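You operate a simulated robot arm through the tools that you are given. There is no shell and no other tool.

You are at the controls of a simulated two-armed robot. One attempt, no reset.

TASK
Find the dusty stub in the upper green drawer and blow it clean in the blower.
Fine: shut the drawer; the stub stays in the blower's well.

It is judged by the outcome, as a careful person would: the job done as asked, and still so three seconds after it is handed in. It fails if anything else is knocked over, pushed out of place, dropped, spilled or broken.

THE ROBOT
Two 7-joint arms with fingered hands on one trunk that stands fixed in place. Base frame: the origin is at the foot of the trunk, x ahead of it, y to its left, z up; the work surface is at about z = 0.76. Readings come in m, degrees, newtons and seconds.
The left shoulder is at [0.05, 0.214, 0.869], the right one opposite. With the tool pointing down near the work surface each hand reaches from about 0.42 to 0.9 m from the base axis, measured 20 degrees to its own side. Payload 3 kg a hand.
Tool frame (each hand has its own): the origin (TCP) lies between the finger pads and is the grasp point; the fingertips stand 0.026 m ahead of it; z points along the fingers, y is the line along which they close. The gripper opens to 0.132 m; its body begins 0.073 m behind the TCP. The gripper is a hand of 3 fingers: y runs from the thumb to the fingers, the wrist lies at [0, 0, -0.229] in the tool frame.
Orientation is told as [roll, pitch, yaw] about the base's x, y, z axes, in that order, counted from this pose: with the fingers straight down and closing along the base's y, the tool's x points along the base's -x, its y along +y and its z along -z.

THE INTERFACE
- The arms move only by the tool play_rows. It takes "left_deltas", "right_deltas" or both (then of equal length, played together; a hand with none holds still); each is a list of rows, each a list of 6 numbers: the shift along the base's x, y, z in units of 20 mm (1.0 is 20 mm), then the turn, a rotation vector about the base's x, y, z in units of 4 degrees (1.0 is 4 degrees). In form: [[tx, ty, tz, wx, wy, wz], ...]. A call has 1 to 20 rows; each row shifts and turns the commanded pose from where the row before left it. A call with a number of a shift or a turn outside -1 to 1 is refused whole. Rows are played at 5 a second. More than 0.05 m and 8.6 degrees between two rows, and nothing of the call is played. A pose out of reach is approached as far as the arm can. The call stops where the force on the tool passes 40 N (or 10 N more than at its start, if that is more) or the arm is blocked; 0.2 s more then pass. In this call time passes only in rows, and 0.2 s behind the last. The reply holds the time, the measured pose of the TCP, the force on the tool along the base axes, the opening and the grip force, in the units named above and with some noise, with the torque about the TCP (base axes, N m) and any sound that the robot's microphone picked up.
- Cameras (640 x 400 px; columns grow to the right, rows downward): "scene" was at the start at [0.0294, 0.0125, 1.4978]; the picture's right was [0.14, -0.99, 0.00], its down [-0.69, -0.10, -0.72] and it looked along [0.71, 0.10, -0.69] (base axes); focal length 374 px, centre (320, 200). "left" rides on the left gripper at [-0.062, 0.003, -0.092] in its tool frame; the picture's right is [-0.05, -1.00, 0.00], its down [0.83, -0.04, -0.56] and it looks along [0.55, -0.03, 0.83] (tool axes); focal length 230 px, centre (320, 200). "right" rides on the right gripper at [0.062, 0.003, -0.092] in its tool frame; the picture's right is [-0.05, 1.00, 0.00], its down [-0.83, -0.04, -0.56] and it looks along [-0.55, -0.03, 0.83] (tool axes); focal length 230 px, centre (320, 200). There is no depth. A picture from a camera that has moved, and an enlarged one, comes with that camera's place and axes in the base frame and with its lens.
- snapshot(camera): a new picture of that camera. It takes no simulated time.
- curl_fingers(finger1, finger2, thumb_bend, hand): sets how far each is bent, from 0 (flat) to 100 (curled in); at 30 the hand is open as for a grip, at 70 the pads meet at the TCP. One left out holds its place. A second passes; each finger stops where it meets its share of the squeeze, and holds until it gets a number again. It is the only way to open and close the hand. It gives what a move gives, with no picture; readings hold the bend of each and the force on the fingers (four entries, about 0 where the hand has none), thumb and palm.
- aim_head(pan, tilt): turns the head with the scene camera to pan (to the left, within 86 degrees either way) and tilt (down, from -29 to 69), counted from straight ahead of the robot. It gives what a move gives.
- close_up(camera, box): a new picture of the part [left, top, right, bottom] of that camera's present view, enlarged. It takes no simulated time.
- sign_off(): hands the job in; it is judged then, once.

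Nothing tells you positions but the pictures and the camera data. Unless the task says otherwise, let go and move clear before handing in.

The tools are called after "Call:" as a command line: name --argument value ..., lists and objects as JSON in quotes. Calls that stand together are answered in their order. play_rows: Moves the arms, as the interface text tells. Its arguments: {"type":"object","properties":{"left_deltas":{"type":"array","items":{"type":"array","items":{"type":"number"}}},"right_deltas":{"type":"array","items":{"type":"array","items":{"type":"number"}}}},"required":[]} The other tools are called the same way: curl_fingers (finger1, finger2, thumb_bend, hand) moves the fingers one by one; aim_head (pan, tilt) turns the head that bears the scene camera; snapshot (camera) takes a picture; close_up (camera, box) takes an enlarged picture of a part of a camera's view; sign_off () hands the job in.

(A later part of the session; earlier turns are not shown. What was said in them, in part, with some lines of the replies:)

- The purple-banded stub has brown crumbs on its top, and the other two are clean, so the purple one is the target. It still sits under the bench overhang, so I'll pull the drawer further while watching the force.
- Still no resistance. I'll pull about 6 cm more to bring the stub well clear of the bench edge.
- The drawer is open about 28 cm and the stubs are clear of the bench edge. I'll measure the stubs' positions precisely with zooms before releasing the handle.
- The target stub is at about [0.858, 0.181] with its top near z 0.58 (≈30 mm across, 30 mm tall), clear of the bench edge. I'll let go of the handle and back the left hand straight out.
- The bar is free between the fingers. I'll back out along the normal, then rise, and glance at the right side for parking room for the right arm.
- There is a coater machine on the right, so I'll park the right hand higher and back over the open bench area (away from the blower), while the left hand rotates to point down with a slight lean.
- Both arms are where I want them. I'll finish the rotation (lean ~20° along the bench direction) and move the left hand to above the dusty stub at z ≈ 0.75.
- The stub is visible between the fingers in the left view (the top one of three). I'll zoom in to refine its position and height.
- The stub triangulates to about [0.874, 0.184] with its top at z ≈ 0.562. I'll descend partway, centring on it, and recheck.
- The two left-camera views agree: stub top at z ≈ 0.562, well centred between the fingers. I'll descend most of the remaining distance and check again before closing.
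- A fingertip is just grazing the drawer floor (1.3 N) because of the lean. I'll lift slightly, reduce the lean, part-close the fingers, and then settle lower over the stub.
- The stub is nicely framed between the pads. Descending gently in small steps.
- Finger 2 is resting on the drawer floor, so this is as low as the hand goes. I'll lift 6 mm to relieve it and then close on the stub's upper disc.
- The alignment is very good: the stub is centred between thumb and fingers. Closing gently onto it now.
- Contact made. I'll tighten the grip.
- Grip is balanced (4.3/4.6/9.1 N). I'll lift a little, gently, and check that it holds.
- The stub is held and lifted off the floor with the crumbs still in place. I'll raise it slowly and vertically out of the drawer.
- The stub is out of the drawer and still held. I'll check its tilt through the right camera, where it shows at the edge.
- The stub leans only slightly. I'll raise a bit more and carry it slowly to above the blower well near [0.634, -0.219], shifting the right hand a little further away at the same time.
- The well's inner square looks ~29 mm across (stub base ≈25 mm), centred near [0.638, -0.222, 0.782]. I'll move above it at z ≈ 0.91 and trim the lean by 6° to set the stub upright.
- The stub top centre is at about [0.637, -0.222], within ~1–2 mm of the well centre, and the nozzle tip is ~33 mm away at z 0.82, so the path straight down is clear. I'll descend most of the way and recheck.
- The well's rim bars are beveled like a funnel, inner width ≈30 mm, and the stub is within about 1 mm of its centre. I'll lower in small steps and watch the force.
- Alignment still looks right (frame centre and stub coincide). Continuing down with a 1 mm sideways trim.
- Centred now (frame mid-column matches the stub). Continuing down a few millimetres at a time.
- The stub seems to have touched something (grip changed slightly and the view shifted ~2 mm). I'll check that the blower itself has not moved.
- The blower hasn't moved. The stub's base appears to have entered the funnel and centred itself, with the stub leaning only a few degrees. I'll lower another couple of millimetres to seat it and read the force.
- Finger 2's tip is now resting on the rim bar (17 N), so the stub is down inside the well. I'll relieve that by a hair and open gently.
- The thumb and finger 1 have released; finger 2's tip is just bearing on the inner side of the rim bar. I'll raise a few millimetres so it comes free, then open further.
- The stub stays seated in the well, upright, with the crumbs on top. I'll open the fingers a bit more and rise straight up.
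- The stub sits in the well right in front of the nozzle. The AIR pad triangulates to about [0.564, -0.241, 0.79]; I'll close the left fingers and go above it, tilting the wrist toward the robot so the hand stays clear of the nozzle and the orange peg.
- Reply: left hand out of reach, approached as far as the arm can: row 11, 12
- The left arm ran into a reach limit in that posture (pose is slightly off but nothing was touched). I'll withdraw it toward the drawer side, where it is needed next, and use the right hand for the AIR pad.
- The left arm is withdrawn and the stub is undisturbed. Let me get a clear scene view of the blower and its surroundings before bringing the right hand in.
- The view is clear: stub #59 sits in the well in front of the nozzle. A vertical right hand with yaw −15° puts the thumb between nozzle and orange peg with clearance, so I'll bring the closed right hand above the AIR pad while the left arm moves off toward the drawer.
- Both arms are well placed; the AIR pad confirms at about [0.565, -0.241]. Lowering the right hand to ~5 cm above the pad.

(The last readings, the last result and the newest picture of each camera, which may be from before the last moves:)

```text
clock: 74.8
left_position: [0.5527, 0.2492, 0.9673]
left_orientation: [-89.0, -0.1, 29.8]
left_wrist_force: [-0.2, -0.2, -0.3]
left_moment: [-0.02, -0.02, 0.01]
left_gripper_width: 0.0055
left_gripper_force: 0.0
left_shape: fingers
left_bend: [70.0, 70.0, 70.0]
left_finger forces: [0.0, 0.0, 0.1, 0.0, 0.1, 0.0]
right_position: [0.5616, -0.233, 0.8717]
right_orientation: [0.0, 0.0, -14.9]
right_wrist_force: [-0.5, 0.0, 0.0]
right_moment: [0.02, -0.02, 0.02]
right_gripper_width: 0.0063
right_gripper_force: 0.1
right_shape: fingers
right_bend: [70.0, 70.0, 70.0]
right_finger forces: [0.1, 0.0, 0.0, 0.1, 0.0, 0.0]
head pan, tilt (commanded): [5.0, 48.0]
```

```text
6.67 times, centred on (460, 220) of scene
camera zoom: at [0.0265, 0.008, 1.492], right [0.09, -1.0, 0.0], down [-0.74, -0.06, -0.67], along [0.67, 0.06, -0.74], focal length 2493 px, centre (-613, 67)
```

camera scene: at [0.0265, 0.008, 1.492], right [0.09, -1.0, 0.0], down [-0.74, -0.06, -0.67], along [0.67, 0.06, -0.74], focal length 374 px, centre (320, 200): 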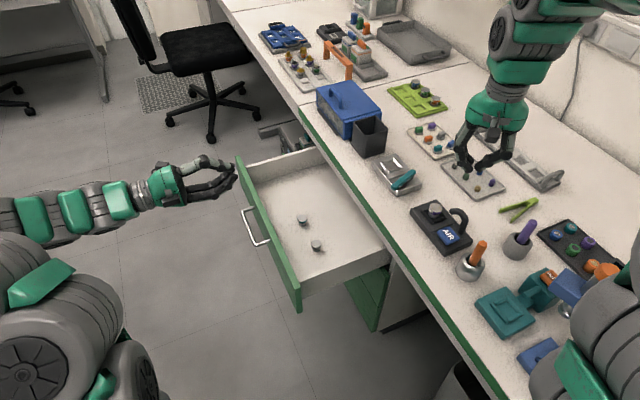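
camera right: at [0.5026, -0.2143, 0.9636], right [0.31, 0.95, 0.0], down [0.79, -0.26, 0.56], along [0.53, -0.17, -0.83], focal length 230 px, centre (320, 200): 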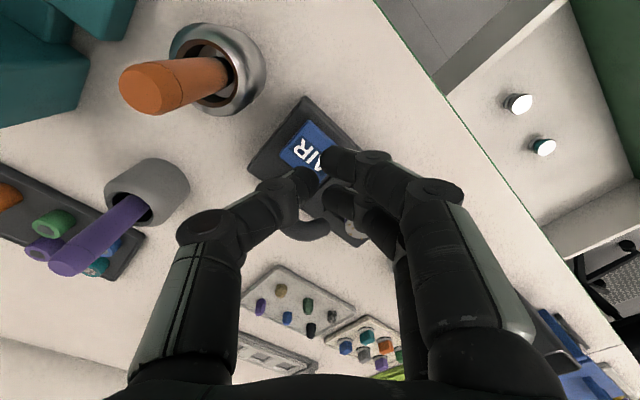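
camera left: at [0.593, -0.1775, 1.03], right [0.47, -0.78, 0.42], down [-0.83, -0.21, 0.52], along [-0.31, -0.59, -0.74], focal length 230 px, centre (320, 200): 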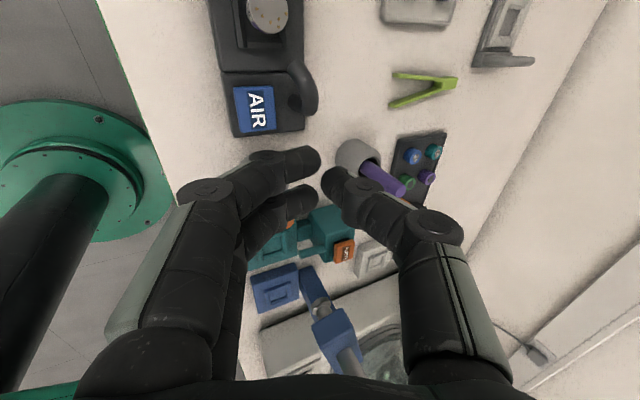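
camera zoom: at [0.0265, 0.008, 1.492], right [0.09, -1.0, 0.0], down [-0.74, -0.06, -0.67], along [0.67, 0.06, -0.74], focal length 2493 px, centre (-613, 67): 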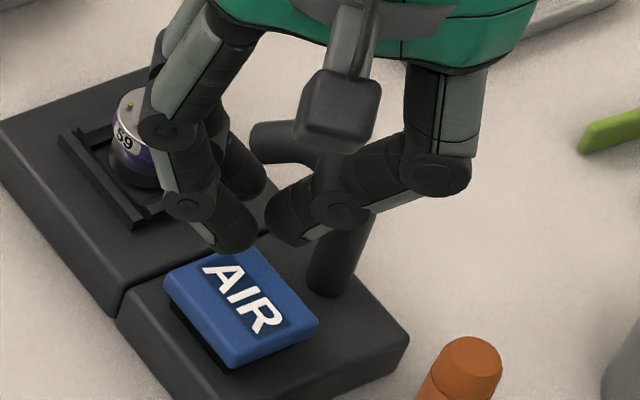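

Clearances to nozzle and peg look fine. I'll shift 7 mm to centre the fingertips on the pad and descend to just above it.

Call:
play_rows --right_deltas '[[0, -0.36, 0, 0, 0, 0], [0, 0, -0.5, 0, 0, 0], [0, 0, -0.6, 0, 0, 0], [0, 0, -0.5, 0, 0, 0], [0, 0, -0.3, 0, 0, 0]]'

Call:
close_up --camera "right" --box '[230, 80, 400, 260]'

Call:
close_up --camera "scene" --box '[430, 190, 490, 250]'

```text
clock: 76.0
left_position: [0.5516, 0.2501, 0.9683]
left_orientation: [-88.9, -0.2, 29.9]
left_wrist_force: [-0.6, 0.4, 0.3]
left_moment: [-0.03, 0.05, 0.04]
left_gripper_width: 0.0055
left_gripper_force: 0.1
left_shape: fingers
left_bend: [70.0, 70.0, 70.0]
left_finger forces: [0.0, 0.0, 0.1, 0.1, 0.0, 0.1]
right_position: [0.5631, -0.2414, 0.8332]
right_orientation: [0.0, -0.1, -15.0]
right_wrist_force: [0.0, 0.1, 0.9]
right_moment: [-0.01, -0.01, -0.01]
right_gripper_width: 0.0062
right_gripper_force: 0.0
right_shape: fingers
right_bend: [70.0, 70.0, 70.0]
right_finger forces: [0.0, 0.0, 0.0, 0.0, 0.0, 0.1]
head pan, tilt (commanded): [5.0, 48.0]
```

```text
2.22 times, centred on (315, 170) of right
camera zoom: at [0.5037, -0.2221, 0.9257], right [0.31, 0.95, 0.0], down [0.79, -0.26, 0.56], along [0.53, -0.17, -0.83], focal length 511 px, centre (331, 267)
```

zoom: 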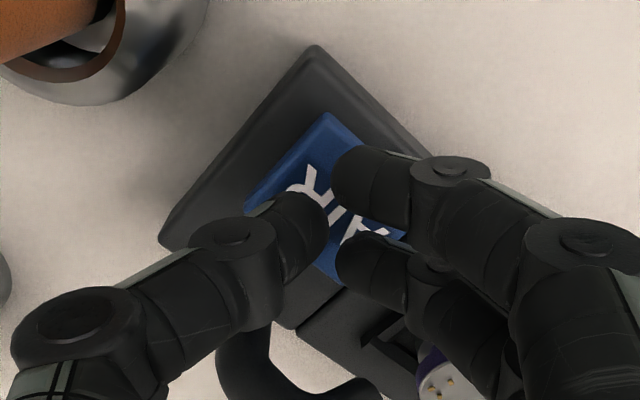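

```text
6.67 times, centred on (460, 220) of scene
camera zoom: at [0.0265, 0.008, 1.492], right [0.09, -1.0, 0.0], down [-0.74, -0.06, -0.67], along [0.67, 0.06, -0.74], focal length 2493 px, centre (-613, 67)
```

zoom: 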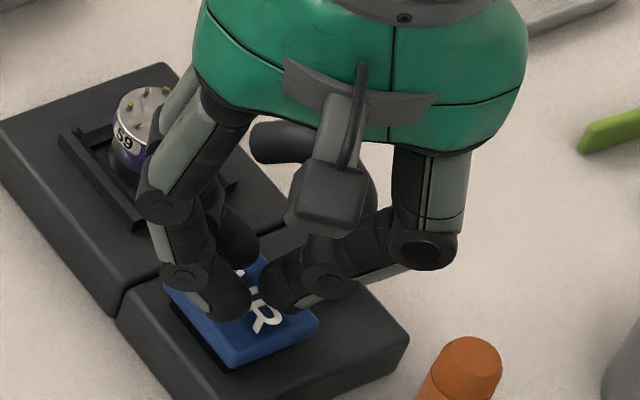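

The fingertips are right over the pad. Pressing down in 3 mm steps, watching force and sound.

Call:
play_rows --right_deltas '[[0, 0, -0.15, 0, 0, 0], [0, 0, -0.15, 0, 0, 0], [0, 0, -0.1, 0, 0, 0]]'

Call:
close_up --camera "scene" --box '[430, 190, 490, 250]'

```text
clock: 76.8
left_position: [0.5521, 0.2487, 0.9679]
left_orientation: [-89.0, -0.1, 29.8]
left_wrist_force: [0.5, 0.9, -0.3]
left_moment: [0.0, -0.03, -0.03]
left_gripper_width: 0.0056
left_gripper_force: 0.0
left_shape: fingers
left_bend: [70.0, 70.0, 70.0]
left_finger forces: [0.0, 0.0, 0.0, 0.1, 0.1, 0.0]
right_position: [0.5634, -0.2409, 0.8257]
right_orientation: [0.0, 0.0, -15.1]
right_wrist_force: [-0.7, -0.4, 0.8]
right_moment: [-0.02, -0.02, -0.01]
right_gripper_width: 0.0059
right_gripper_force: 0.9
right_shape: fingers
right_bend: [70.0, 70.0, 70.0]
right_finger forces: [0.0, 0.1, 0.0, 0.0, 0.9, 0.0]
head pan, tilt (commanded): [5.0, 48.0]
```

```text
6.67 times, centred on (460, 220) of scene
camera zoom: at [0.0265, 0.008, 1.492], right [0.09, -1.0, 0.0], down [-0.74, -0.06, -0.67], along [0.67, 0.06, -0.74], focal length 2493 px, centre (-613, 67)
```

zoom: 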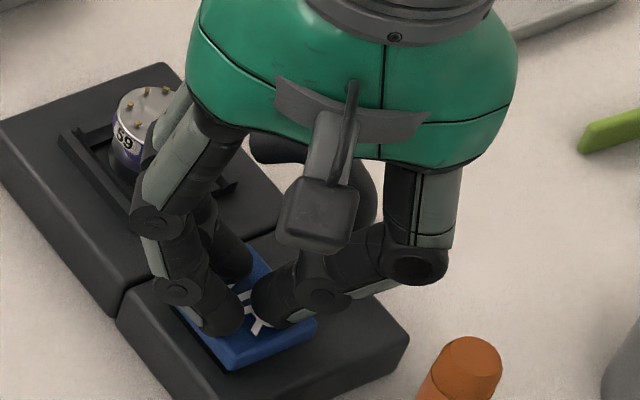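

First contact (thumb 0.9 N). Pressing further in 2 mm steps.

Call:
play_rows --right_deltas '[[0, 0, -0.1, 0, 0, 0], [0, 0, -0.1, 0, 0, 0]]'

Call:
close_up --camera "scene" --box '[430, 190, 490, 250]'

```text
clock: 77.4
left_position: [0.5529, 0.249, 0.9678]
left_orientation: [-89.0, 0.0, 29.8]
left_wrist_force: [-0.1, -0.1, 1.0]
left_moment: [0.01, 0.02, -0.01]
left_gripper_width: 0.0054
left_gripper_force: 0.0
left_shape: fingers
left_bend: [70.0, 70.0, 70.0]
left_finger forces: [0.0, 0.0, 0.0, 0.1, 0.1, 0.0]
right_position: [0.5629, -0.2424, 0.8221]
right_orientation: [0.0, 0.1, -15.0]
right_wrist_force: [0.6, -1.2, 3.9]
right_moment: [-0.04, -0.01, 0.0]
right_gripper_width: 0.0054
right_gripper_force: 1.9
right_shape: fingers
right_bend: [70.0, 70.0, 70.0]
right_finger forces: [0.5, 0.5, 0.0, 0.0, 2.3, 0.0]
head pan, tilt (commanded): [5.0, 48.0]
heard: click
```

```text
6.67 times, centred on (460, 220) of scene
camera zoom: at [0.0265, 0.008, 1.492], right [0.09, -1.0, 0.0], down [-0.74, -0.06, -0.67], along [0.67, 0.06, -0.74], focal length 2493 px, centre (-613, 67)
```

zoom: 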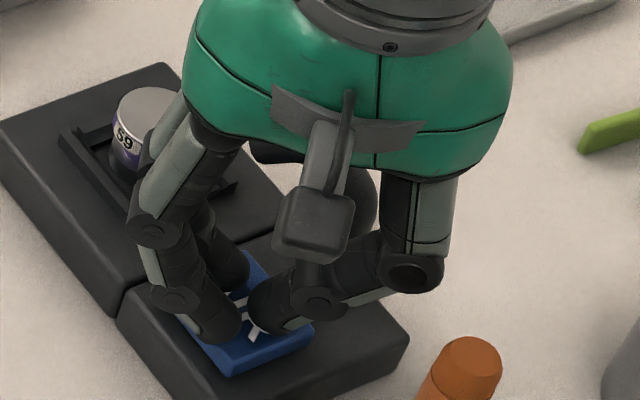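

A click was heard and the visible part of the stub's top is now free of crumbs. I'll hold briefly, then lift the right hand straight up and inspect.

Call:
play_rows --right_deltas '[[0, 0, 0, 0, 0, 0], [0, 0, 0, 0, 0, 0], [0, 0, 0, 0, 0, 0], [0, 0, 0, 0, 0, 0], [0, 0, 0, 0, 0, 0]]'

Call:
play_rows --right_deltas '[[0, 0, 0.3, 0, 0, 0], [0, 0, 0.5, 0, 0, 0], [0, 0, 0.8, 0, 0, 0], [0, 0, 0.9, 0, 0, 0], [0, 0, 0.9, 0, 0, 0], [0, 0, 0.9, 0, 0, 0], [0, 0, 0.9, 0, 0, 0], [0, 0, 0.9, 0, 0, 0], [0, 0, 0.9, 0, 0, 0], [0, 0, 0.9, 0, 0, 0], [0, -0.5, 0.9, 0, 0, 0], [0, -0.9, 0.9, 0, 0, 0], [0, -1, 0.5, 0, 0, 0], [0, -1, 0, 0, 0, 0], [0, -1, 0, 0, 0, 0], [0, -1, 0, 0, 0, 0], [0, -1, 0, 0, 0, 0], [0, -1, 0, 0, 0, 0], [0, -1, 0, 0, 0, 0], [0, -1, 0, 0, 0, 0]]'

Call:
snapshot --camera "scene"

Call:
close_up --camera "scene" --box '[420, 195, 480, 255]'

Call:
snapshot --camera "right"

```text
clock: 78.6
left_position: [0.5511, 0.2501, 0.9675]
left_orientation: [-89.1, 0.0, 29.8]
left_wrist_force: [-0.8, 0.8, -0.3]
left_moment: [-0.03, -0.01, 0.01]
left_gripper_width: 0.0056
left_gripper_force: 0.0
left_shape: fingers
left_bend: [70.0, 70.0, 70.0]
left_finger forces: [0.0, 0.1, 0.0, 0.0, 0.0, 0.0]
right_position: [0.5614, -0.2413, 0.8223]
right_orientation: [0.0, -0.1, -15.0]
right_wrist_force: [-0.2, -0.4, 2.9]
right_moment: [-0.04, -0.02, 0.0]
right_gripper_width: 0.0057
right_gripper_force: 2.1
right_shape: fingers
right_bend: [70.0, 70.0, 70.0]
right_finger forces: [0.2, 0.3, 0.1, 0.0, 2.7, 0.0]
head pan, tilt (commanded): [5.0, 48.0]
```

```text
clock: 82.8
left_position: [0.5514, 0.2496, 0.9665]
left_orientation: [-89.0, 0.0, 29.8]
left_wrist_force: [-0.3, 0.3, -0.6]
left_moment: [-0.01, 0.02, 0.0]
left_gripper_width: 0.0056
left_gripper_force: 0.0
left_shape: fingers
left_bend: [70.0, 70.0, 70.0]
left_finger forces: [0.0, 0.0, 0.0, 0.1, 0.1, 0.0]
right_position: [0.5614, -0.4296, 1.0244]
right_orientation: [0.0, -0.1, -14.9]
right_wrist_force: [0.6, 0.4, 0.1]
right_moment: [0.04, -0.02, -0.02]
right_gripper_width: 0.0058
right_gripper_force: 0.1
right_shape: fingers
right_bend: [70.0, 70.0, 70.0]
right_finger forces: [0.0, 0.0, 0.0, 0.1, 0.1, 0.0]
head pan, tilt (commanded): [5.0, 48.0]
```

```text
taken
camera scene: at [0.0265, 0.0079, 1.492], right [0.09, -1.0, 0.0], down [-0.74, -0.06, -0.67], along [0.67, 0.06, -0.74], focal length 374 px, centre (320, 200)
```

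scene: 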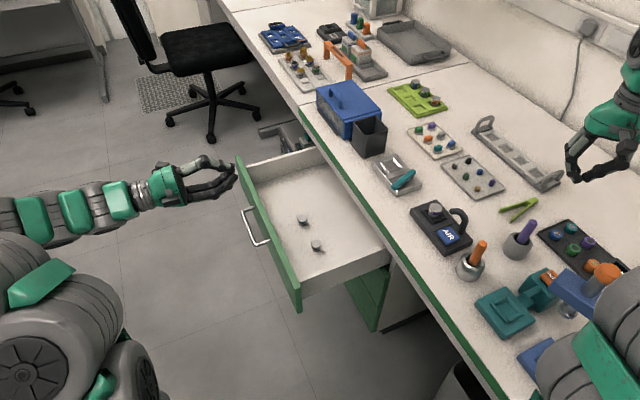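

```text
6.67 times, centred on (450, 225) of scene
camera zoom: at [0.0265, 0.0079, 1.492], right [0.09, -1.0, 0.0], down [-0.74, -0.06, -0.67], along [0.67, 0.06, -0.74], focal length 2493 px, centre (-547, 33)
```

zoom: 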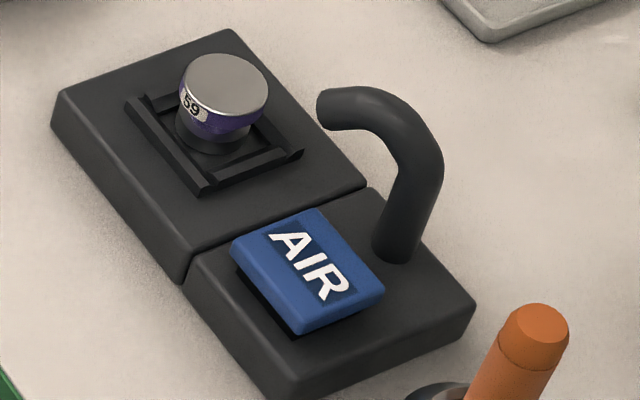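

```text
taken
camera right: at [0.5034, -0.4103, 1.1174], right [0.31, 0.95, 0.0], down [0.79, -0.26, 0.56], along [0.53, -0.17, -0.83], focal length 230 px, centre (320, 200)
```

right: 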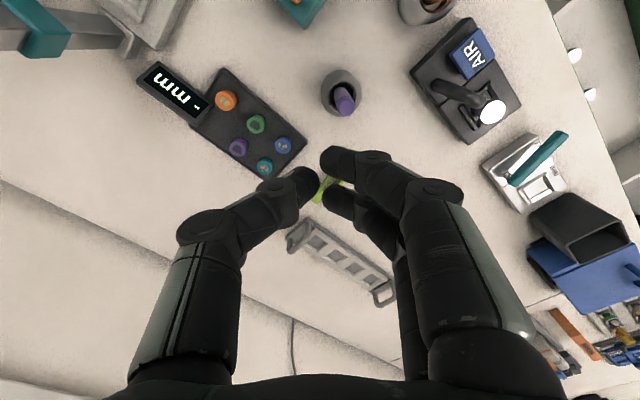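

The crumbs are gone: the stub is clean. I'll check closely that it is properly seated before closing the drawer.

Call:
close_up --camera "scene" --box '[424, 196, 450, 220]'

Call:
close_up --camera "right" --box '[450, 70, 530, 150]'

```text
16.00 times, centred on (437, 208) of scene
camera zoom: at [0.0265, 0.0079, 1.492], right [0.09, -1.0, 0.0], down [-0.74, -0.06, -0.67], along [0.67, 0.06, -0.74], focal length 5984 px, centre (-1552, 72)
```

zoom: 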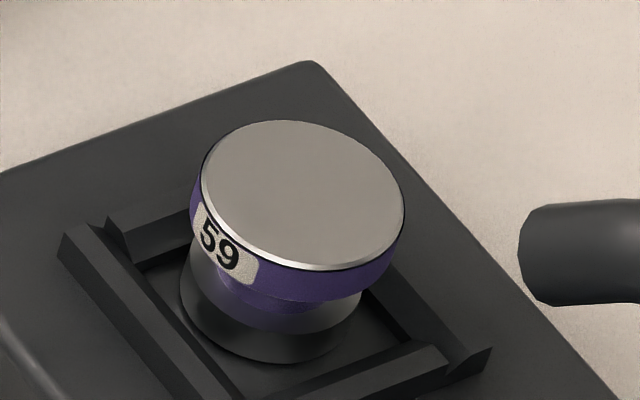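

```text
5.00 times, centred on (490, 110) of right
camera zoom: at [0.5034, -0.4103, 1.1174], right [0.31, 0.95, 0.0], down [0.79, -0.26, 0.56], along [0.53, -0.17, -0.83], focal length 1150 px, centre (-530, 650)
```

zoom: 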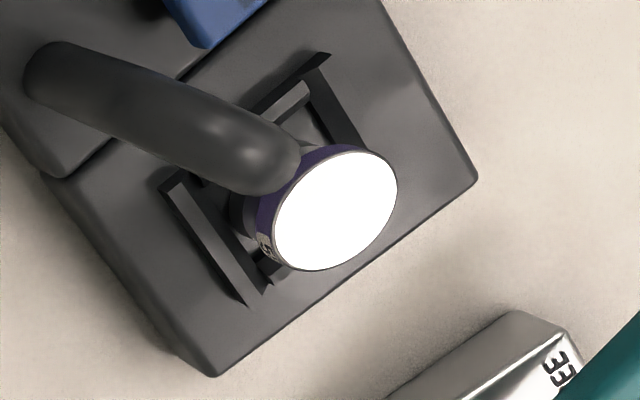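

The stub is seated flat in the well and clean. Now I'll bring the left hand back in front of the drawer handle (same pose as when opening) to push the drawer shut.

Call:
curl_fingers --hand "left" --finger1 46 --finger2 46 --thumb_bend 46

Call:
play_rows --left_deltas '[[0.4, 0.8, 0, -0.217, -0.124, 0], [0.45, 0.8, 0, 0, 0, 0], [0.5, 0.8, 0, 0, 0, 0], [0.5, 0.8, 0, 0, 0, 0], [0.5, 0.8, 0, 0, 0, 0], [0.5, 0.8, 0, 0, 0, 0], [0.5, 0.8, 0, 0, 0, 0], [0.5, 0.8, 0, 0, 0, 0], [0, 0.8, 0, 0, 0, 0], [0, 0, -0.8, 0, 0, 0], [0, 0, -0.9, 0, 0, 0], [0, 0, -0.9, 0, 0, 0], [0, 0, -0.9, 0, 0, 0], [0, 0, -0.9, 0, 0, 0], [0, 0, -0.9, 0, 0, 0], [0, 0, -0.9, 0, 0, 0], [0, 0, -0.9, 0, 0, 0], [0, 0, -0.9, 0, 0, 0]]'

Call:
snapshot --camera "scene"

Call:
snapshot --camera "left"

```text
clock: 83.8
left_position: [0.5519, 0.2494, 0.9686]
left_orientation: [-89.1, -0.1, 29.9]
left_wrist_force: [-0.4, 0.5, 0.2]
left_moment: [0.0, 0.01, -0.01]
left_gripper_width: 0.0804
left_gripper_force: 0.0
left_shape: fingers
left_bend: [46.0, 46.0, 46.0]
left_finger forces: [0.0, 0.1, 0.0, 0.0, 0.0, 0.0]
right_position: [0.5617, -0.4302, 1.0261]
right_orientation: [0.0, 0.0, -15.0]
right_wrist_force: [-0.1, 0.4, -0.3]
right_moment: [0.04, -0.02, -0.01]
right_gripper_width: 0.0056
right_gripper_force: 0.0
right_shape: fingers
right_bend: [70.0, 70.0, 70.0]
right_finger forces: [0.0, 0.0, 0.0, 0.0, 0.0, 0.1]
head pan, tilt (commanded): [5.0, 48.0]
```

```text
clock: 87.6
left_position: [0.6299, 0.3929, 0.8103]
left_orientation: [-90.1, -0.2, 29.9]
left_wrist_force: [-0.2, 0.3, 0.5]
left_moment: [0.02, -0.03, 0.01]
left_gripper_width: 0.0808
left_gripper_force: 0.1
left_shape: fingers
left_bend: [46.0, 46.0, 46.0]
left_finger forces: [0.1, 0.1, 0.0, 0.0, 0.0, 0.0]
right_position: [0.5619, -0.4291, 1.0267]
right_orientation: [0.0, 0.0, -15.1]
right_wrist_force: [0.7, -0.2, 0.8]
right_moment: [0.0, 0.0, 0.01]
right_gripper_width: 0.0059
right_gripper_force: 0.0
right_shape: fingers
right_bend: [70.0, 70.0, 70.0]
right_finger forces: [0.0, 0.1, 0.0, 0.1, 0.0, 0.0]
head pan, tilt (commanded): [5.0, 48.0]
```

```text
taken
camera scene: at [0.0265, 0.008, 1.492], right [0.09, -1.0, 0.0], down [-0.74, -0.06, -0.67], along [0.67, 0.06, -0.74], focal length 374 px, centre (320, 200)
```

scene: 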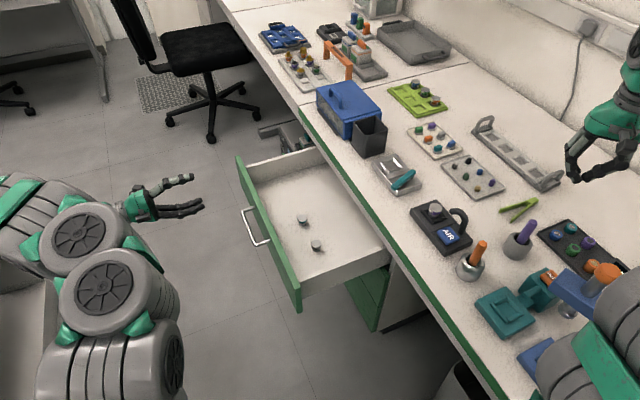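

```text
taken
camera left: at [0.6366, 0.5036, 0.8077], right [0.04, 0.02, 1.0], down [-1.0, 0.07, 0.04], along [-0.07, -1.0, 0.03], focal length 230 px, centre (320, 200)
```

left: 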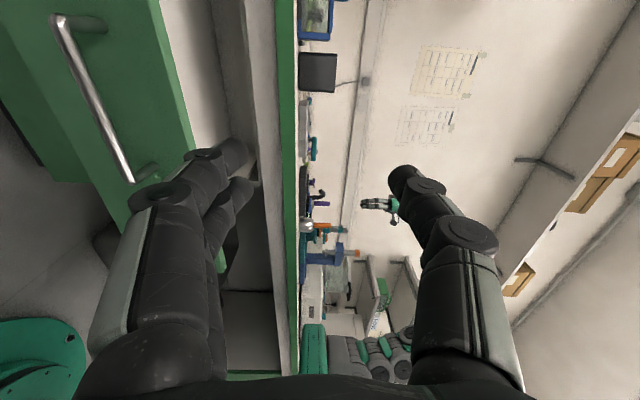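

Good position in front of the drawer. Lowering to handle height.

Call:
play_rows --left_deltas '[[0, 0, -0.93, 0, 0, 0], [0, 0, -0.93, 0, 0, 0], [0, 0, -0.93, 0, 0, 0], [0, 0, -0.93, 0, 0, 0], [0, 0, -0.93, 0, 0, 0], [0, 0, -0.93, 0, 0, 0], [0, 0, -0.93, 0, 0, 0], [0, 0, -0.93, 0, 0, 0], [0, 0, -0.93, 0, 0, 0], [0, 0, -0.93, 0, 0, 0], [0, 0, -0.93, 0, 0, 0]]'

Call:
snapshot --camera "left"

Call:
close_up --camera "scene" --box '[100, 140, 320, 320]'

```text
clock: 90.0
left_position: [0.6302, 0.3938, 0.6034]
left_orientation: [-90.0, -0.2, 29.9]
left_wrist_force: [-0.8, 0.2, -1.5]
left_moment: [-0.01, -0.02, -0.02]
left_gripper_width: 0.0809
left_gripper_force: 0.0
left_shape: fingers
left_bend: [46.0, 46.0, 46.0]
left_finger forces: [0.1, 0.1, 0.0, 0.0, 0.0, 0.0]
right_position: [0.5612, -0.4282, 1.0249]
right_orientation: [0.0, 0.1, -15.1]
right_wrist_force: [0.4, 0.4, 0.1]
right_moment: [0.0, -0.01, -0.03]
right_gripper_width: 0.006
right_gripper_force: 0.1
right_shape: fingers
right_bend: [70.0, 70.0, 70.0]
right_finger forces: [0.1, 0.0, 0.1, 0.1, 0.0, 0.0]
head pan, tilt (commanded): [5.0, 48.0]
```

```text
taken
camera left: at [0.6377, 0.5036, 0.6022], right [0.04, 0.02, 1.0], down [-1.0, 0.07, 0.04], along [-0.07, -1.0, 0.03], focal length 230 px, centre (320, 200)
```

left: 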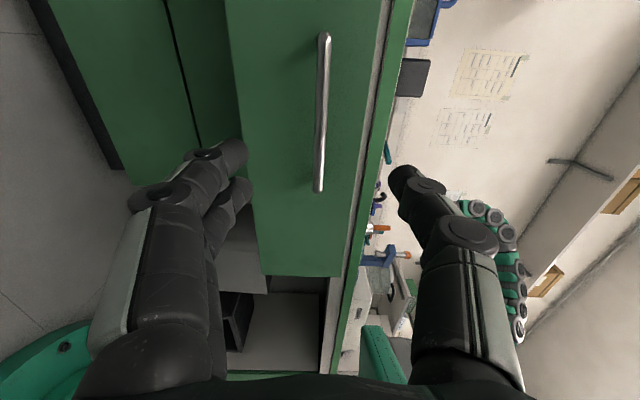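

```text
2.22 times, centred on (210, 230) of scene
camera zoom: at [0.0265, 0.008, 1.492], right [0.09, -1.0, 0.0], down [-0.74, -0.06, -0.67], along [0.67, 0.06, -0.74], focal length 831 px, centre (564, 133)
```

zoom: 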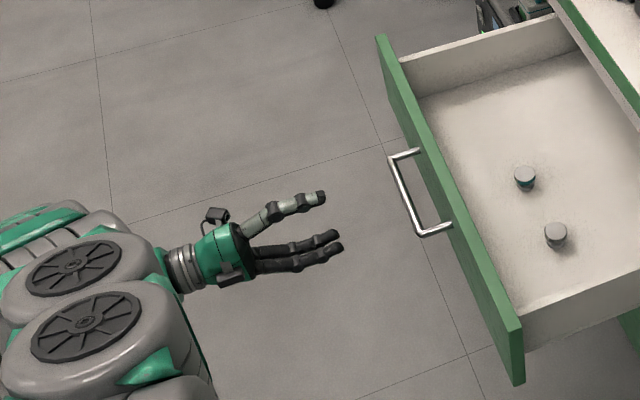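

The handle is centred again at about n = −0.10. Advancing onto it along the drawer normal.

Call:
play_rows --left_deltas '[[0.496, -0.868, 0.05, 0, 0, 0], [0.496, -0.868, 0.05, 0, 0, 0], [0.496, -0.868, 0.05, 0, 0, 0], [0.496, -0.868, 0, 0, 0, 0], [0.496, -0.868, 0, 0, 0, 0], [0.397, -0.694, 0, 0, 0, 0], [0.248, -0.434, 0, 0, 0, 0]]'

Call:
snapshot --camera "left"

Call:
close_up --camera "scene" --box '[180, 150, 320, 260]'

```text
clock: 91.6
left_position: [0.6917, 0.2821, 0.6075]
left_orientation: [-90.0, -0.2, 30.0]
left_wrist_force: [-0.2, 0.3, -0.7]
left_moment: [-0.02, -0.02, 0.03]
left_gripper_width: 0.0809
left_gripper_force: 0.0
left_shape: fingers
left_bend: [46.0, 46.0, 46.0]
left_finger forces: [0.1, 0.1, 0.0, 0.0, 0.0, 0.0]
right_position: [0.5619, -0.4302, 1.0251]
right_orientation: [0.1, 0.0, -15.0]
right_wrist_force: [-0.1, 0.8, -0.3]
right_moment: [0.04, 0.0, 0.01]
right_gripper_width: 0.0058
right_gripper_force: 0.0
right_shape: fingers
right_bend: [70.0, 70.0, 70.0]
right_finger forces: [0.1, 0.0, 0.0, 0.1, 0.0, 0.0]
head pan, tilt (commanded): [5.0, 48.0]
```

```text
taken
camera left: at [0.6993, 0.393, 0.6056], right [0.04, 0.03, 1.0], down [-1.0, 0.07, 0.04], along [-0.07, -1.0, 0.03], focal length 230 px, centre (320, 200)
```

left: 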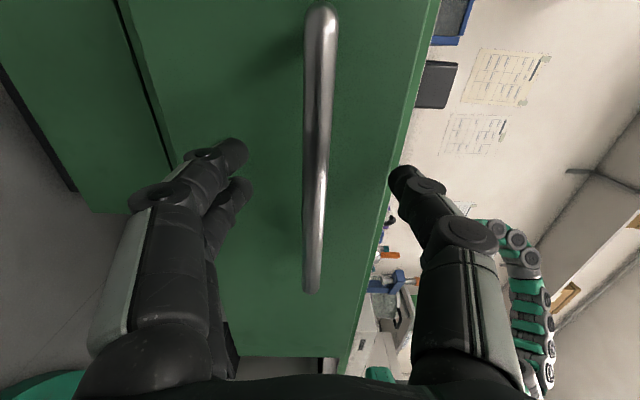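

```text
3.64 times, centred on (250, 205) of scene
camera zoom: at [0.0265, 0.008, 1.492], right [0.09, -1.0, 0.0], down [-0.74, -0.06, -0.67], along [0.67, 0.06, -0.74], focal length 1360 px, centre (574, 182)
```

zoom: 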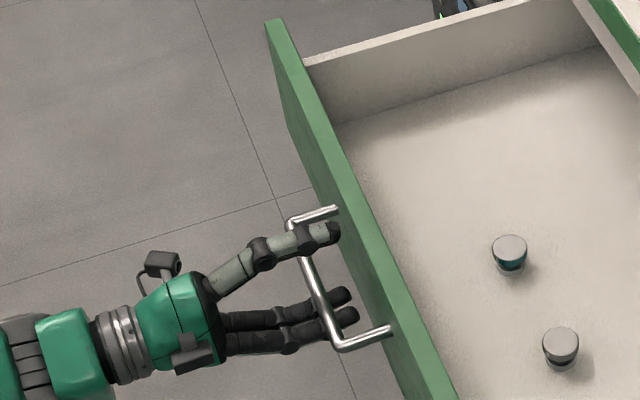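

Same straddle as before. I'll close the fingers behind the bar so the fingertips can push on the drawer face with the bar captured.

Call:
curl_fingers --hand "left" --finger1 70 --finger2 70 --thumb_bend 70

Call:
play_rows --left_deltas '[[0.25, -0.434, 0, 0, 0, 0], [0.3, -0.52, 0, 0, 0, 0]]'

Call:
snapshot --camera "left"

Call:
close_up --camera "scene" --box '[180, 150, 320, 260]'

```text
clock: 92.6
left_position: [0.6921, 0.281, 0.6082]
left_orientation: [-90.0, -0.2, 29.8]
left_wrist_force: [0.5, 0.3, -0.9]
left_moment: [0.0, -0.04, 0.0]
left_gripper_width: 0.0064
left_gripper_force: 0.0
left_shape: fingers
left_bend: [70.0, 70.0, 70.0]
left_finger forces: [0.0, 0.0, 0.0, 0.0, 0.1, 0.0]
right_position: [0.5627, -0.4286, 1.0251]
right_orientation: [0.1, 0.0, -15.0]
right_wrist_force: [0.1, -0.3, 0.1]
right_moment: [-0.02, 0.01, -0.04]
right_gripper_width: 0.006
right_gripper_force: 0.1
right_shape: fingers
right_bend: [70.0, 70.0, 70.0]
right_finger forces: [0.1, 0.1, 0.1, 0.0, 0.1, 0.0]
head pan, tilt (commanded): [5.0, 48.0]
```

```text
clock: 93.2
left_position: [0.7041, 0.2636, 0.6081]
left_orientation: [-90.0, -0.2, 29.8]
left_wrist_force: [-0.7, 0.0, 0.3]
left_moment: [0.03, -0.01, 0.0]
left_gripper_width: 0.0058
left_gripper_force: 0.0
left_shape: fingers
left_bend: [70.0, 70.0, 70.0]
left_finger forces: [0.0, 0.1, 0.1, 0.0, 0.0, 0.0]
right_position: [0.5616, -0.429, 1.0256]
right_orientation: [0.0, -0.1, -15.0]
right_wrist_force: [0.4, -0.1, -0.3]
right_moment: [-0.03, 0.01, -0.01]
right_gripper_width: 0.0058
right_gripper_force: 0.1
right_shape: fingers
right_bend: [70.0, 70.0, 70.0]
right_finger forces: [0.0, 0.0, 0.0, 0.0, 0.0, 0.0]
head pan, tilt (commanded): [5.0, 48.0]
```

```text
taken
camera left: at [0.7112, 0.374, 0.6054], right [0.04, 0.02, 1.0], down [-1.0, 0.07, 0.04], along [-0.07, -1.0, 0.03], focal length 230 px, centre (320, 200)
```

left: 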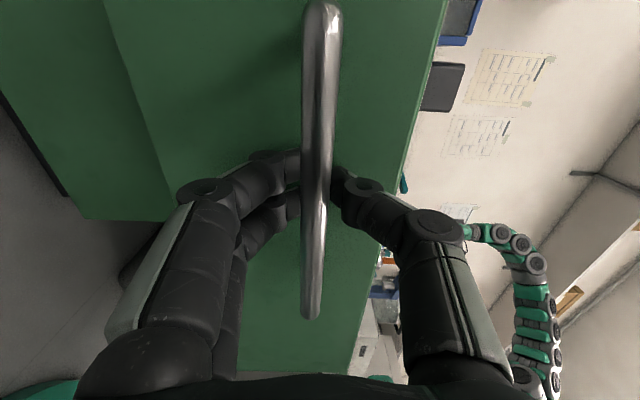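

```text
3.64 times, centred on (250, 205) of scene
camera zoom: at [0.0265, 0.008, 1.492], right [0.09, -1.0, 0.0], down [-0.74, -0.06, -0.67], along [0.67, 0.06, -0.74], focal length 1360 px, centre (574, 182)
```

zoom: 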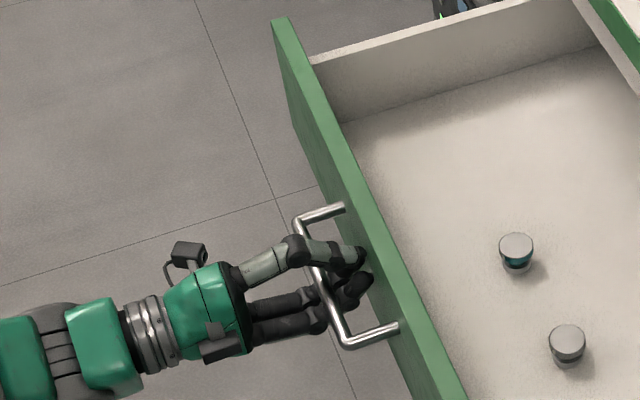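

The fingertips are pushing the face and the drawer is moving with almost no force. I'll push it in smoothly along the normal.

Call:
play_rows --left_deltas '[[0.2, -0.347, 0, 0, 0, 0], [0.298, -0.521, 0, 0, 0, 0], [0.347, -0.608, 0, 0, 0, 0], [0.347, -0.608, 0, 0, 0, 0], [0.347, -0.608, 0, 0, 0, 0], [0.347, -0.608, 0, 0, 0, 0], [0.347, -0.608, 0, 0, 0, 0], [0.347, -0.608, 0, 0, 0, 0], [0.347, -0.608, 0, 0, 0, 0], [0.347, -0.608, 0, 0, 0, 0], [0.347, -0.608, 0, 0, 0, 0], [0.347, -0.608, 0, 0, 0, 0], [0.347, -0.608, 0, 0, 0, 0], [0.298, -0.521, 0, 0, 0, 0], [0.248, -0.434, 0, 0, 0, 0], [0.198, -0.347, 0, 0, 0, 0]]'

Call:
snapshot --camera "scene"

Call:
snapshot --camera "left"

```text
clock: 96.6
left_position: [0.8049, 0.0857, 0.608]
left_orientation: [-90.0, -0.3, 29.8]
left_wrist_force: [-0.8, -0.9, -0.8]
left_moment: [-0.02, 0.01, 0.0]
left_gripper_width: 0.0054
left_gripper_force: 0.0
left_shape: fingers
left_bend: [70.0, 70.0, 70.0]
left_finger forces: [0.0, 0.0, 0.0, 0.0, 0.0, 0.0]
right_position: [0.5625, -0.4298, 1.024]
right_orientation: [0.0, 0.0, -15.1]
right_wrist_force: [-0.3, -0.2, 0.0]
right_moment: [0.02, 0.01, 0.02]
right_gripper_width: 0.0057
right_gripper_force: 0.1
right_shape: fingers
right_bend: [70.0, 70.0, 70.0]
right_finger forces: [0.0, 0.0, 0.0, 0.0, 0.0, 0.0]
head pan, tilt (commanded): [5.0, 48.0]
```

```text
taken
camera scene: at [0.0265, 0.008, 1.492], right [0.09, -1.0, 0.0], down [-0.74, -0.06, -0.67], along [0.67, 0.06, -0.74], focal length 374 px, centre (320, 200)
```

scene: 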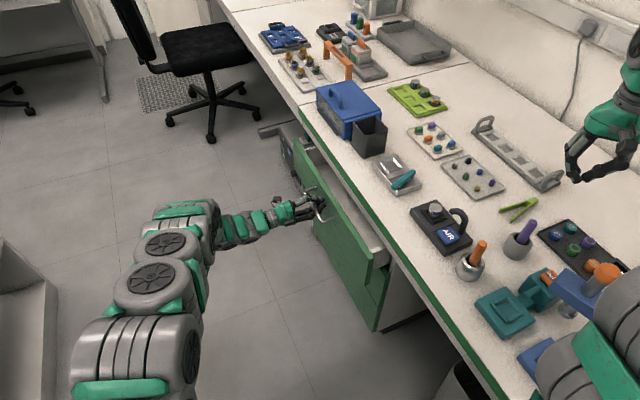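

```text
taken
camera left: at [0.8117, 0.1962, 0.6054], right [0.04, 0.02, 1.0], down [-1.0, 0.07, 0.04], along [-0.07, -1.0, 0.03], focal length 230 px, centre (320, 200)
```

left: 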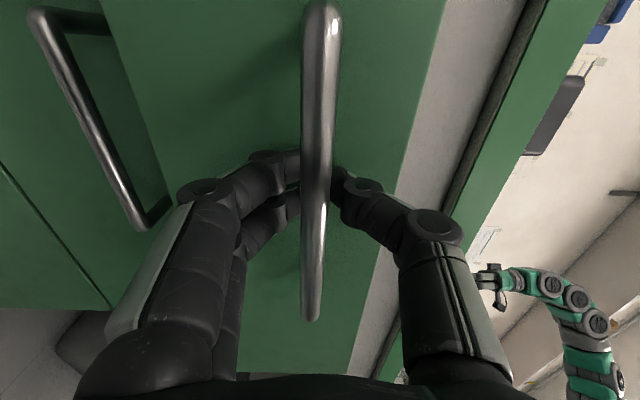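

About 7 cm left. Continuing to push, slowing toward the end.

Call:
play_rows --left_deltas '[[0.2, -0.347, 0, 0, 0, 0], [0.248, -0.434, 0, 0, 0, 0], [0.248, -0.434, 0, 0, 0, 0], [0.248, -0.434, 0, 0, 0, 0], [0.248, -0.434, 0, 0, 0, 0], [0.2, -0.347, 0, 0, 0, 0], [0.149, -0.26, 0, 0, 0, 0]]'

Call:
snapshot --camera "scene"

Call:
snapshot --camera "left"

```text
clock: 98.2
left_position: [0.8353, 0.0331, 0.6068]
left_orientation: [-90.0, 0.0, 29.8]
left_wrist_force: [0.6, -0.3, 0.9]
left_moment: [0.0, -0.01, 0.01]
left_gripper_width: 0.0056
left_gripper_force: 0.0
left_shape: fingers
left_bend: [70.0, 70.0, 70.0]
left_finger forces: [0.0, 0.1, 0.0, 0.0, 0.1, 0.1]
right_position: [0.5618, -0.4312, 1.0257]
right_orientation: [0.1, 0.1, -15.1]
right_wrist_force: [0.4, -0.7, 0.8]
right_moment: [0.01, 0.01, 0.0]
right_gripper_width: 0.0056
right_gripper_force: 0.1
right_shape: fingers
right_bend: [70.0, 70.0, 70.0]
right_finger forces: [0.0, 0.0, 0.0, 0.1, 0.2, 0.0]
head pan, tilt (commanded): [5.0, 48.0]
```

```text
taken
camera scene: at [0.0265, 0.008, 1.492], right [0.09, -1.0, 0.0], down [-0.74, -0.06, -0.67], along [0.67, 0.06, -0.74], focal length 374 px, centre (320, 200)
```

scene: 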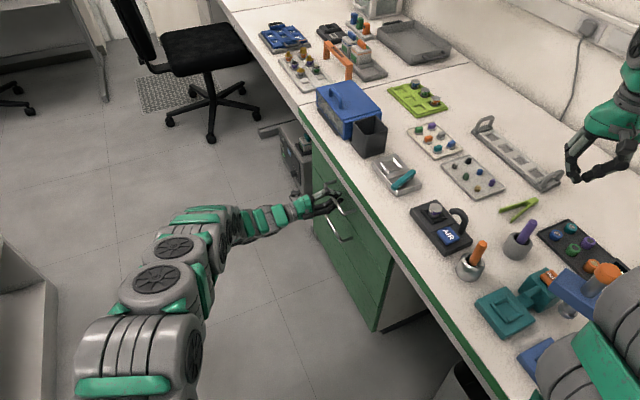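

```text
taken
camera left: at [0.8419, 0.1428, 0.6044], right [0.04, 0.03, 1.0], down [-1.0, 0.07, 0.04], along [-0.07, -1.0, 0.03], focal length 230 px, centre (320, 200)
```

left: 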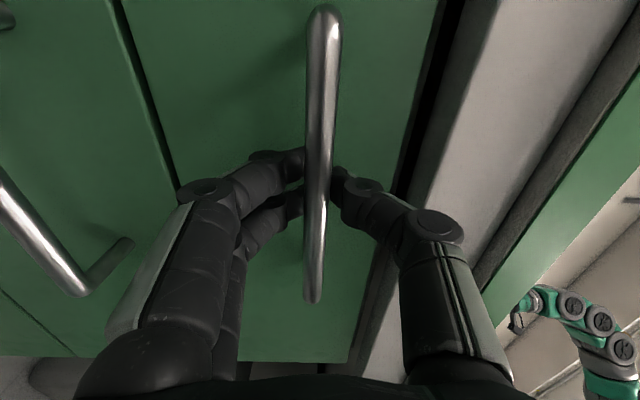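

The drawer looks flush. I'll press a little further, gently, to make sure it is fully home.

Call:
play_rows --left_deltas '[[0.1, -0.174, 0, 0, 0, 0], [0.1, -0.174, 0, 0, 0, 0], [0.1, -0.174, 0, 0, 0, 0]]'

Call:
snapshot --camera "left"

```text
clock: 99.0
left_position: [0.8415, 0.0241, 0.6089]
left_orientation: [-90.2, -0.2, 29.9]
left_wrist_force: [-0.1, -0.1, 0.3]
left_moment: [0.03, -0.06, 0.0]
left_gripper_width: 0.0057
left_gripper_force: 0.3
left_shape: fingers
left_bend: [70.0, 70.0, 70.0]
left_finger forces: [0.1, 0.0, 0.0, 0.0, 0.3, 0.0]
right_position: [0.5621, -0.4307, 1.0254]
right_orientation: [0.0, 0.0, -14.9]
right_wrist_force: [0.1, 0.8, 0.0]
right_moment: [-0.05, -0.03, -0.01]
right_gripper_width: 0.0058
right_gripper_force: 0.0
right_shape: fingers
right_bend: [70.0, 70.0, 70.0]
right_finger forces: [0.0, 0.1, 0.1, 0.0, 0.0, 0.1]
head pan, tilt (commanded): [5.0, 48.0]
```

```text
taken
camera left: at [0.8481, 0.1331, 0.6058], right [0.04, 0.02, 1.0], down [-1.0, 0.07, 0.04], along [-0.07, -1.0, 0.03], focal length 230 px, centre (320, 200)
```

left: 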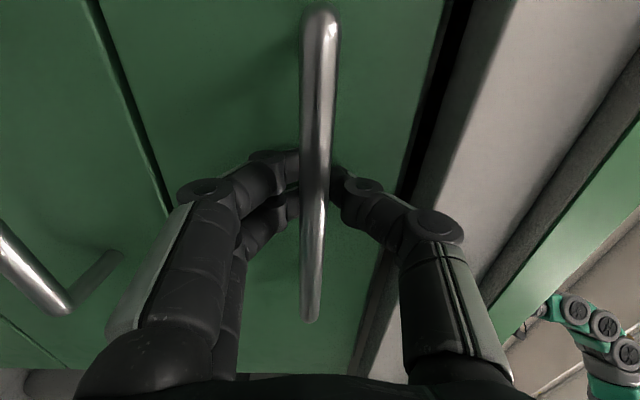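

Call:
play_rows --left_deltas '[[0.06, -0.104, 0, 0, 0, 0], [0.06, -0.104, 0, 0, 0, 0]]'

Call:
close_up --camera "scene" --box '[280, 130, 400, 340]'

```text
clock: 99.6
left_position: [0.8429, 0.0239, 0.6095]
left_orientation: [-89.9, -0.2, 30.1]
left_wrist_force: [-20.0, 24.3, -0.6]
left_moment: [0.01, -0.04, -0.32]
left_gripper_width: 0.0038
left_gripper_force: 15.6
left_shape: fingers
left_bend: [71.0, 71.0, 71.0]
left_finger forces: [7.2, 8.9, 0.0, 0.0, 15.4, 0.1]
right_position: [0.5624, -0.4278, 1.0252]
right_orientation: [0.0, -0.1, -14.9]
right_wrist_force: [0.3, -0.9, 0.1]
right_moment: [0.05, -0.01, -0.01]
right_gripper_width: 0.0058
right_gripper_force: 0.1
right_shape: fingers
right_bend: [70.0, 70.0, 70.0]
right_finger forces: [0.0, 0.0, 0.0, 0.0, 0.0, 0.0]
head pan, tilt (commanded): [5.0, 48.0]
```

```text
1.90 times, centred on (340, 235) of scene
camera zoom: at [0.0263, 0.0083, 1.492], right [0.09, -1.0, 0.0], down [-0.74, -0.07, -0.67], along [0.67, 0.06, -0.74], focal length 712 px, centre (282, 133)
```

zoom: 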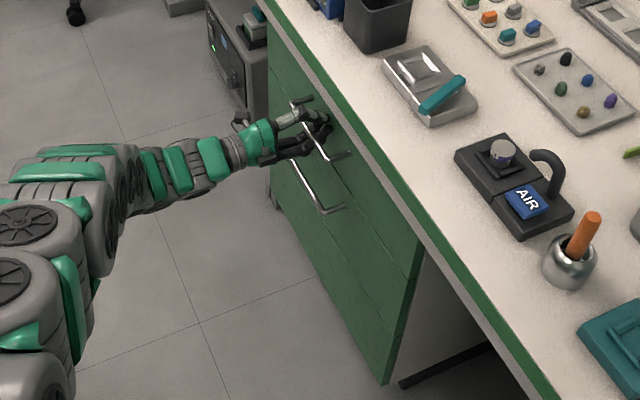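

The force rose to ~31 N at the stop, so the drawer is fully shut. I'll relax by 8 mm, open the fingers enough to free the bar, and back out.

Call:
play_rows --left_deltas '[[-0.1, 0.174, 0, 0, 0, 0], [-0.1, 0.174, 0, 0, 0, 0]]'

Call:
curl_fingers --hand "left" --finger1 50 --finger2 50 --thumb_bend 50

Call:
snapshot --camera "left"

```text
clock: 100.2
left_position: [0.8388, 0.0238, 0.6066]
left_orientation: [-90.0, -0.2, 29.6]
left_wrist_force: [-0.3, -0.2, -0.2]
left_moment: [-0.01, -0.01, 0.03]
left_gripper_width: 0.0052
left_gripper_force: 0.1
left_shape: fingers
left_bend: [70.0, 70.0, 70.0]
left_finger forces: [0.1, 0.1, 0.0, 0.1, 0.0, 0.2]
right_position: [0.5616, -0.4296, 1.025]
right_orientation: [-0.1, 0.0, -15.1]
right_wrist_force: [0.3, -0.3, 0.0]
right_moment: [0.0, 0.0, 0.01]
right_gripper_width: 0.0058
right_gripper_force: 0.0
right_shape: fingers
right_bend: [70.0, 70.0, 70.0]
right_finger forces: [0.0, 0.0, 0.0, 0.0, 0.0, 0.0]
head pan, tilt (commanded): [5.0, 48.0]
```

```text
clock: 101.2
left_position: [0.8394, 0.0282, 0.6064]
left_orientation: [-90.0, -0.1, 29.9]
left_wrist_force: [-13.9, 24.7, -3.4]
left_moment: [-0.28, -0.13, -0.21]
left_gripper_width: 0.0604
left_gripper_force: 14.6
left_shape: fingers
left_bend: [50.0, 52.0, 53.0]
left_finger forces: [0.9, 7.6, 0.0, 0.1, 20.1, 0.0]
right_position: [0.5628, -0.4289, 1.0238]
right_orientation: [0.0, 0.0, -14.9]
right_wrist_force: [0.0, 0.6, 0.6]
right_moment: [0.03, 0.0, 0.03]
right_gripper_width: 0.0059
right_gripper_force: 0.1
right_shape: fingers
right_bend: [70.0, 70.0, 70.0]
right_finger forces: [0.0, 0.0, 0.1, 0.0, 0.0, 0.0]
head pan, tilt (commanded): [5.0, 48.0]
```

```text
taken
camera left: at [0.8463, 0.1385, 0.6043], right [0.04, 0.02, 1.0], down [-1.0, 0.07, 0.04], along [-0.06, -1.0, 0.03], focal length 230 px, centre (320, 200)
```

left: 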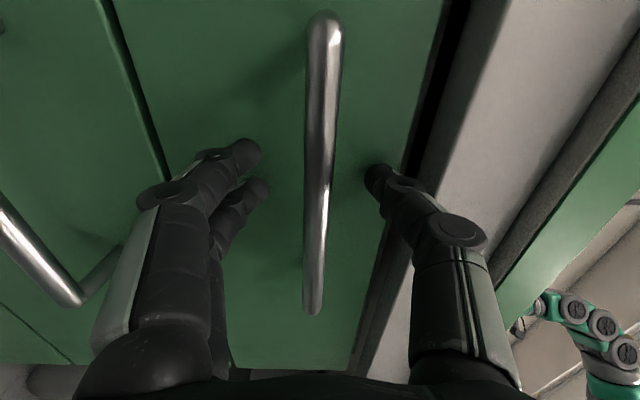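

The fingertips extended against the face while opening (harmless, pressing it shut). Backing straight out now.

Call:
play_rows --left_deltas '[[-0.25, 0.434, 0, 0, 0, 0], [-0.4, 0.7, 0, 0, 0, 0], [-0.496, 0.868, 0, 0, 0, 0], [-0.496, 0.868, 0, 0, 0, 0], [-0.496, 0.868, 0, 0, 0, 0], [-0.496, 0.868, 0, 0, 0, 0], [-0.496, 0.868, 0, 0, 0, 0], [-0.496, 0.868, 0, 0, 0, 0], [-0.496, 0.868, 0, 0, 0, 0]]'

Call:
snapshot --camera "scene"

Call:
snapshot --camera "left"

Call:
close_up --camera "scene" --box '[280, 130, 400, 340]'

Call:
close_up --camera "scene" --box '[400, 185, 500, 285]'

```text
clock: 103.2
left_position: [0.7565, 0.168, 0.6081]
left_orientation: [-90.2, -0.3, 29.8]
left_wrist_force: [-0.3, 0.3, -0.2]
left_moment: [0.02, 0.0, 0.02]
left_gripper_width: 0.0675
left_gripper_force: 0.0
left_shape: fingers
left_bend: [50.0, 50.0, 50.0]
left_finger forces: [0.0, 0.1, 0.0, 0.0, 0.0, 0.0]
right_position: [0.5624, -0.4292, 1.0258]
right_orientation: [0.0, 0.0, -15.1]
right_wrist_force: [-0.6, 0.2, -0.4]
right_moment: [-0.01, 0.02, -0.01]
right_gripper_width: 0.0058
right_gripper_force: 0.1
right_shape: fingers
right_bend: [70.0, 70.0, 70.0]
right_finger forces: [0.0, 0.1, 0.1, 0.1, 0.1, 0.0]
head pan, tilt (commanded): [5.0, 48.0]
```

```text
taken
camera scene: at [0.0265, 0.008, 1.492], right [0.09, -1.0, 0.0], down [-0.74, -0.06, -0.67], along [0.67, 0.06, -0.74], focal length 374 px, centre (320, 200)
```

scene: 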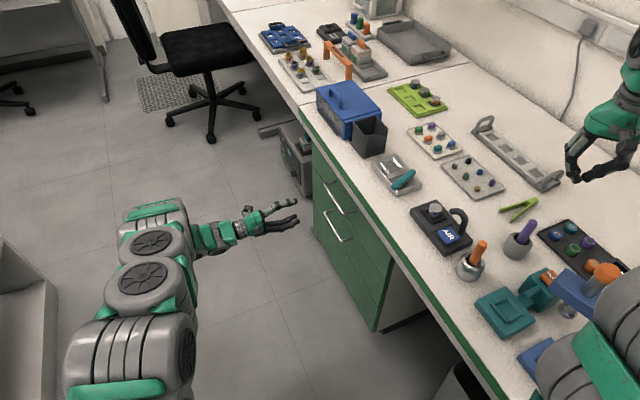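

```text
taken
camera left: at [0.7646, 0.2797, 0.6056], right [0.04, 0.03, 1.0], down [-1.0, 0.07, 0.04], along [-0.07, -1.0, 0.03], focal length 230 px, centre (320, 200)
```

left: 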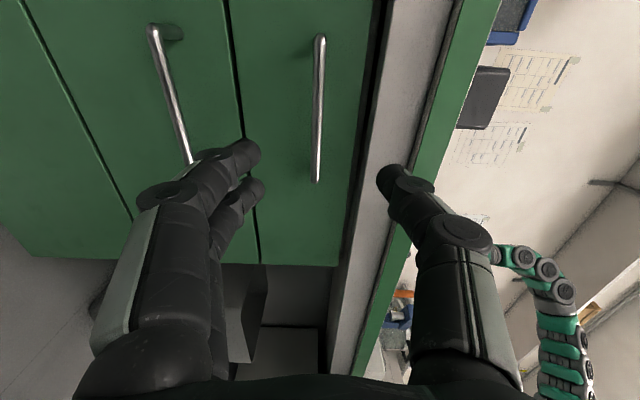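

```text
1.90 times, centred on (340, 235) of scene
camera zoom: at [0.0265, 0.008, 1.492], right [0.09, -1.0, 0.0], down [-0.74, -0.06, -0.67], along [0.67, 0.06, -0.74], focal length 712 px, centre (282, 133)
```

zoom: 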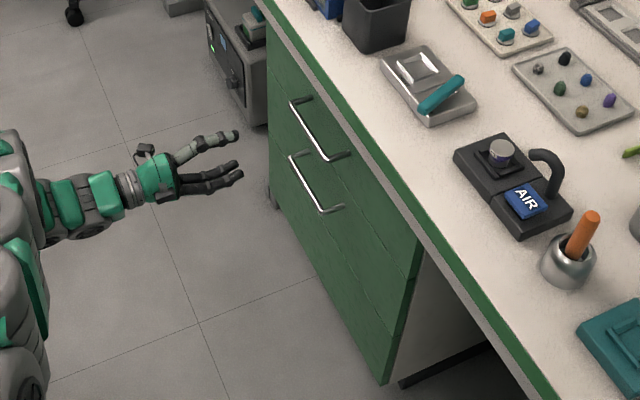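

```text
4.00 times, centred on (450, 235) of scene
camera zoom: at [0.0265, 0.008, 1.492], right [0.09, -1.0, 0.0], down [-0.74, -0.06, -0.67], along [0.67, 0.06, -0.74], focal length 1496 px, centre (-200, 60)
```

zoom: 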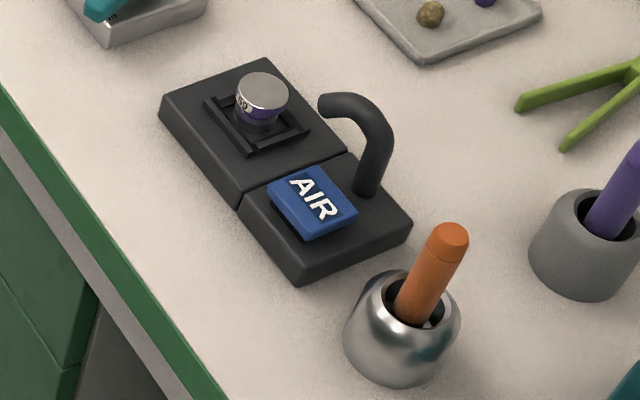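

The drawer is shut and the clean stub is in the well. One last close check of the drawer's fit and the stub.

Call:
close_up --camera "scene" --box '[300, 130, 400, 230]'

Call:
close_up --camera "scene" --box '[340, 220, 410, 330]'

Call:
close_up --camera "scene" --box '[424, 196, 450, 220]'

```text
4.00 times, centred on (350, 180) of scene
camera zoom: at [0.0265, 0.008, 1.492], right [0.09, -1.0, 0.0], down [-0.74, -0.06, -0.67], along [0.67, 0.06, -0.74], focal length 1496 px, centre (200, 280)
```

zoom: 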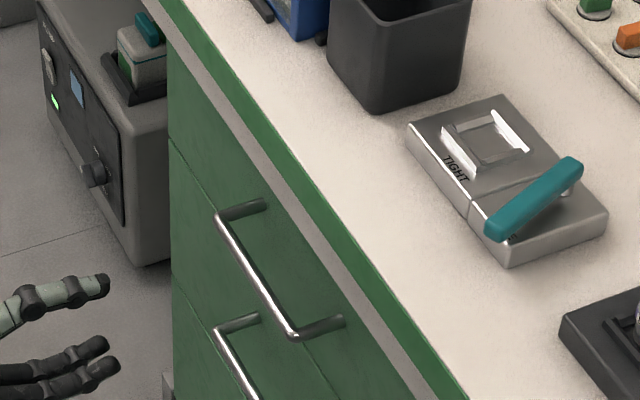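

```text
3.64 times, centred on (375, 275) of scene
camera zoom: at [0.0265, 0.008, 1.492], right [0.09, -1.0, 0.0], down [-0.74, -0.06, -0.67], along [0.67, 0.06, -0.74], focal length 1360 px, centre (120, -73)
```

zoom: 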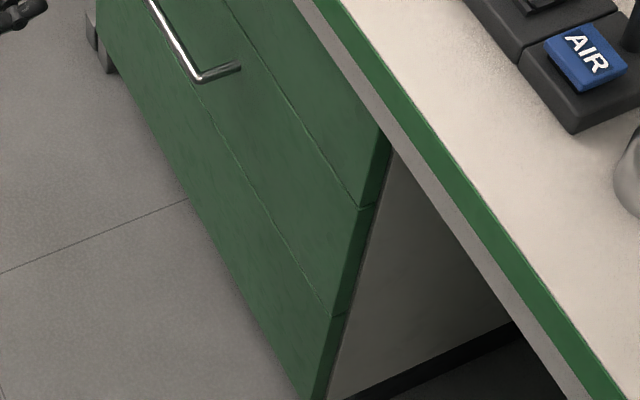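

```text
16.00 times, centred on (437, 208) of scene
camera zoom: at [0.0265, 0.008, 1.492], right [0.09, -1.0, 0.0], down [-0.74, -0.06, -0.67], along [0.67, 0.06, -0.74], focal length 5984 px, centre (-1552, 72)
```

zoom: 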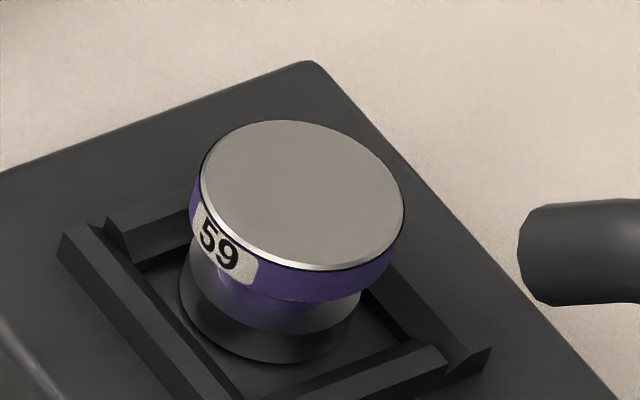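

The drawer fronts are flush, stub 59 is clean and sitting flat in the blower's well, and both hands are empty and clear. Nothing else on the bench looks out of place, so I'm handing in.

Call:
sign_off

```text
The job is handed in.
```

The job is done and handed in. The dusty stub from the upper green drawer, number 59 with the purple band, is now clean and sits flat in the blower's well. The drawer is fully shut.

- **Cleaning:** I pressed the AIR pad once with the right hand and heard a click. All the crumbs on top of the stub were gone afterwards.
- **Drawer:** I pushed it in until the force rose at its stop. In the last picture its front is flush with the lower drawer. The two clean stubs were left inside. I saw them standing upright partway through the closing push, but not after the drawer was shut.
- **Surroundings:** Nothing on the bench looked moved or knocked over in the final pictures. Both hands are empty and clear of the drawer and blower.
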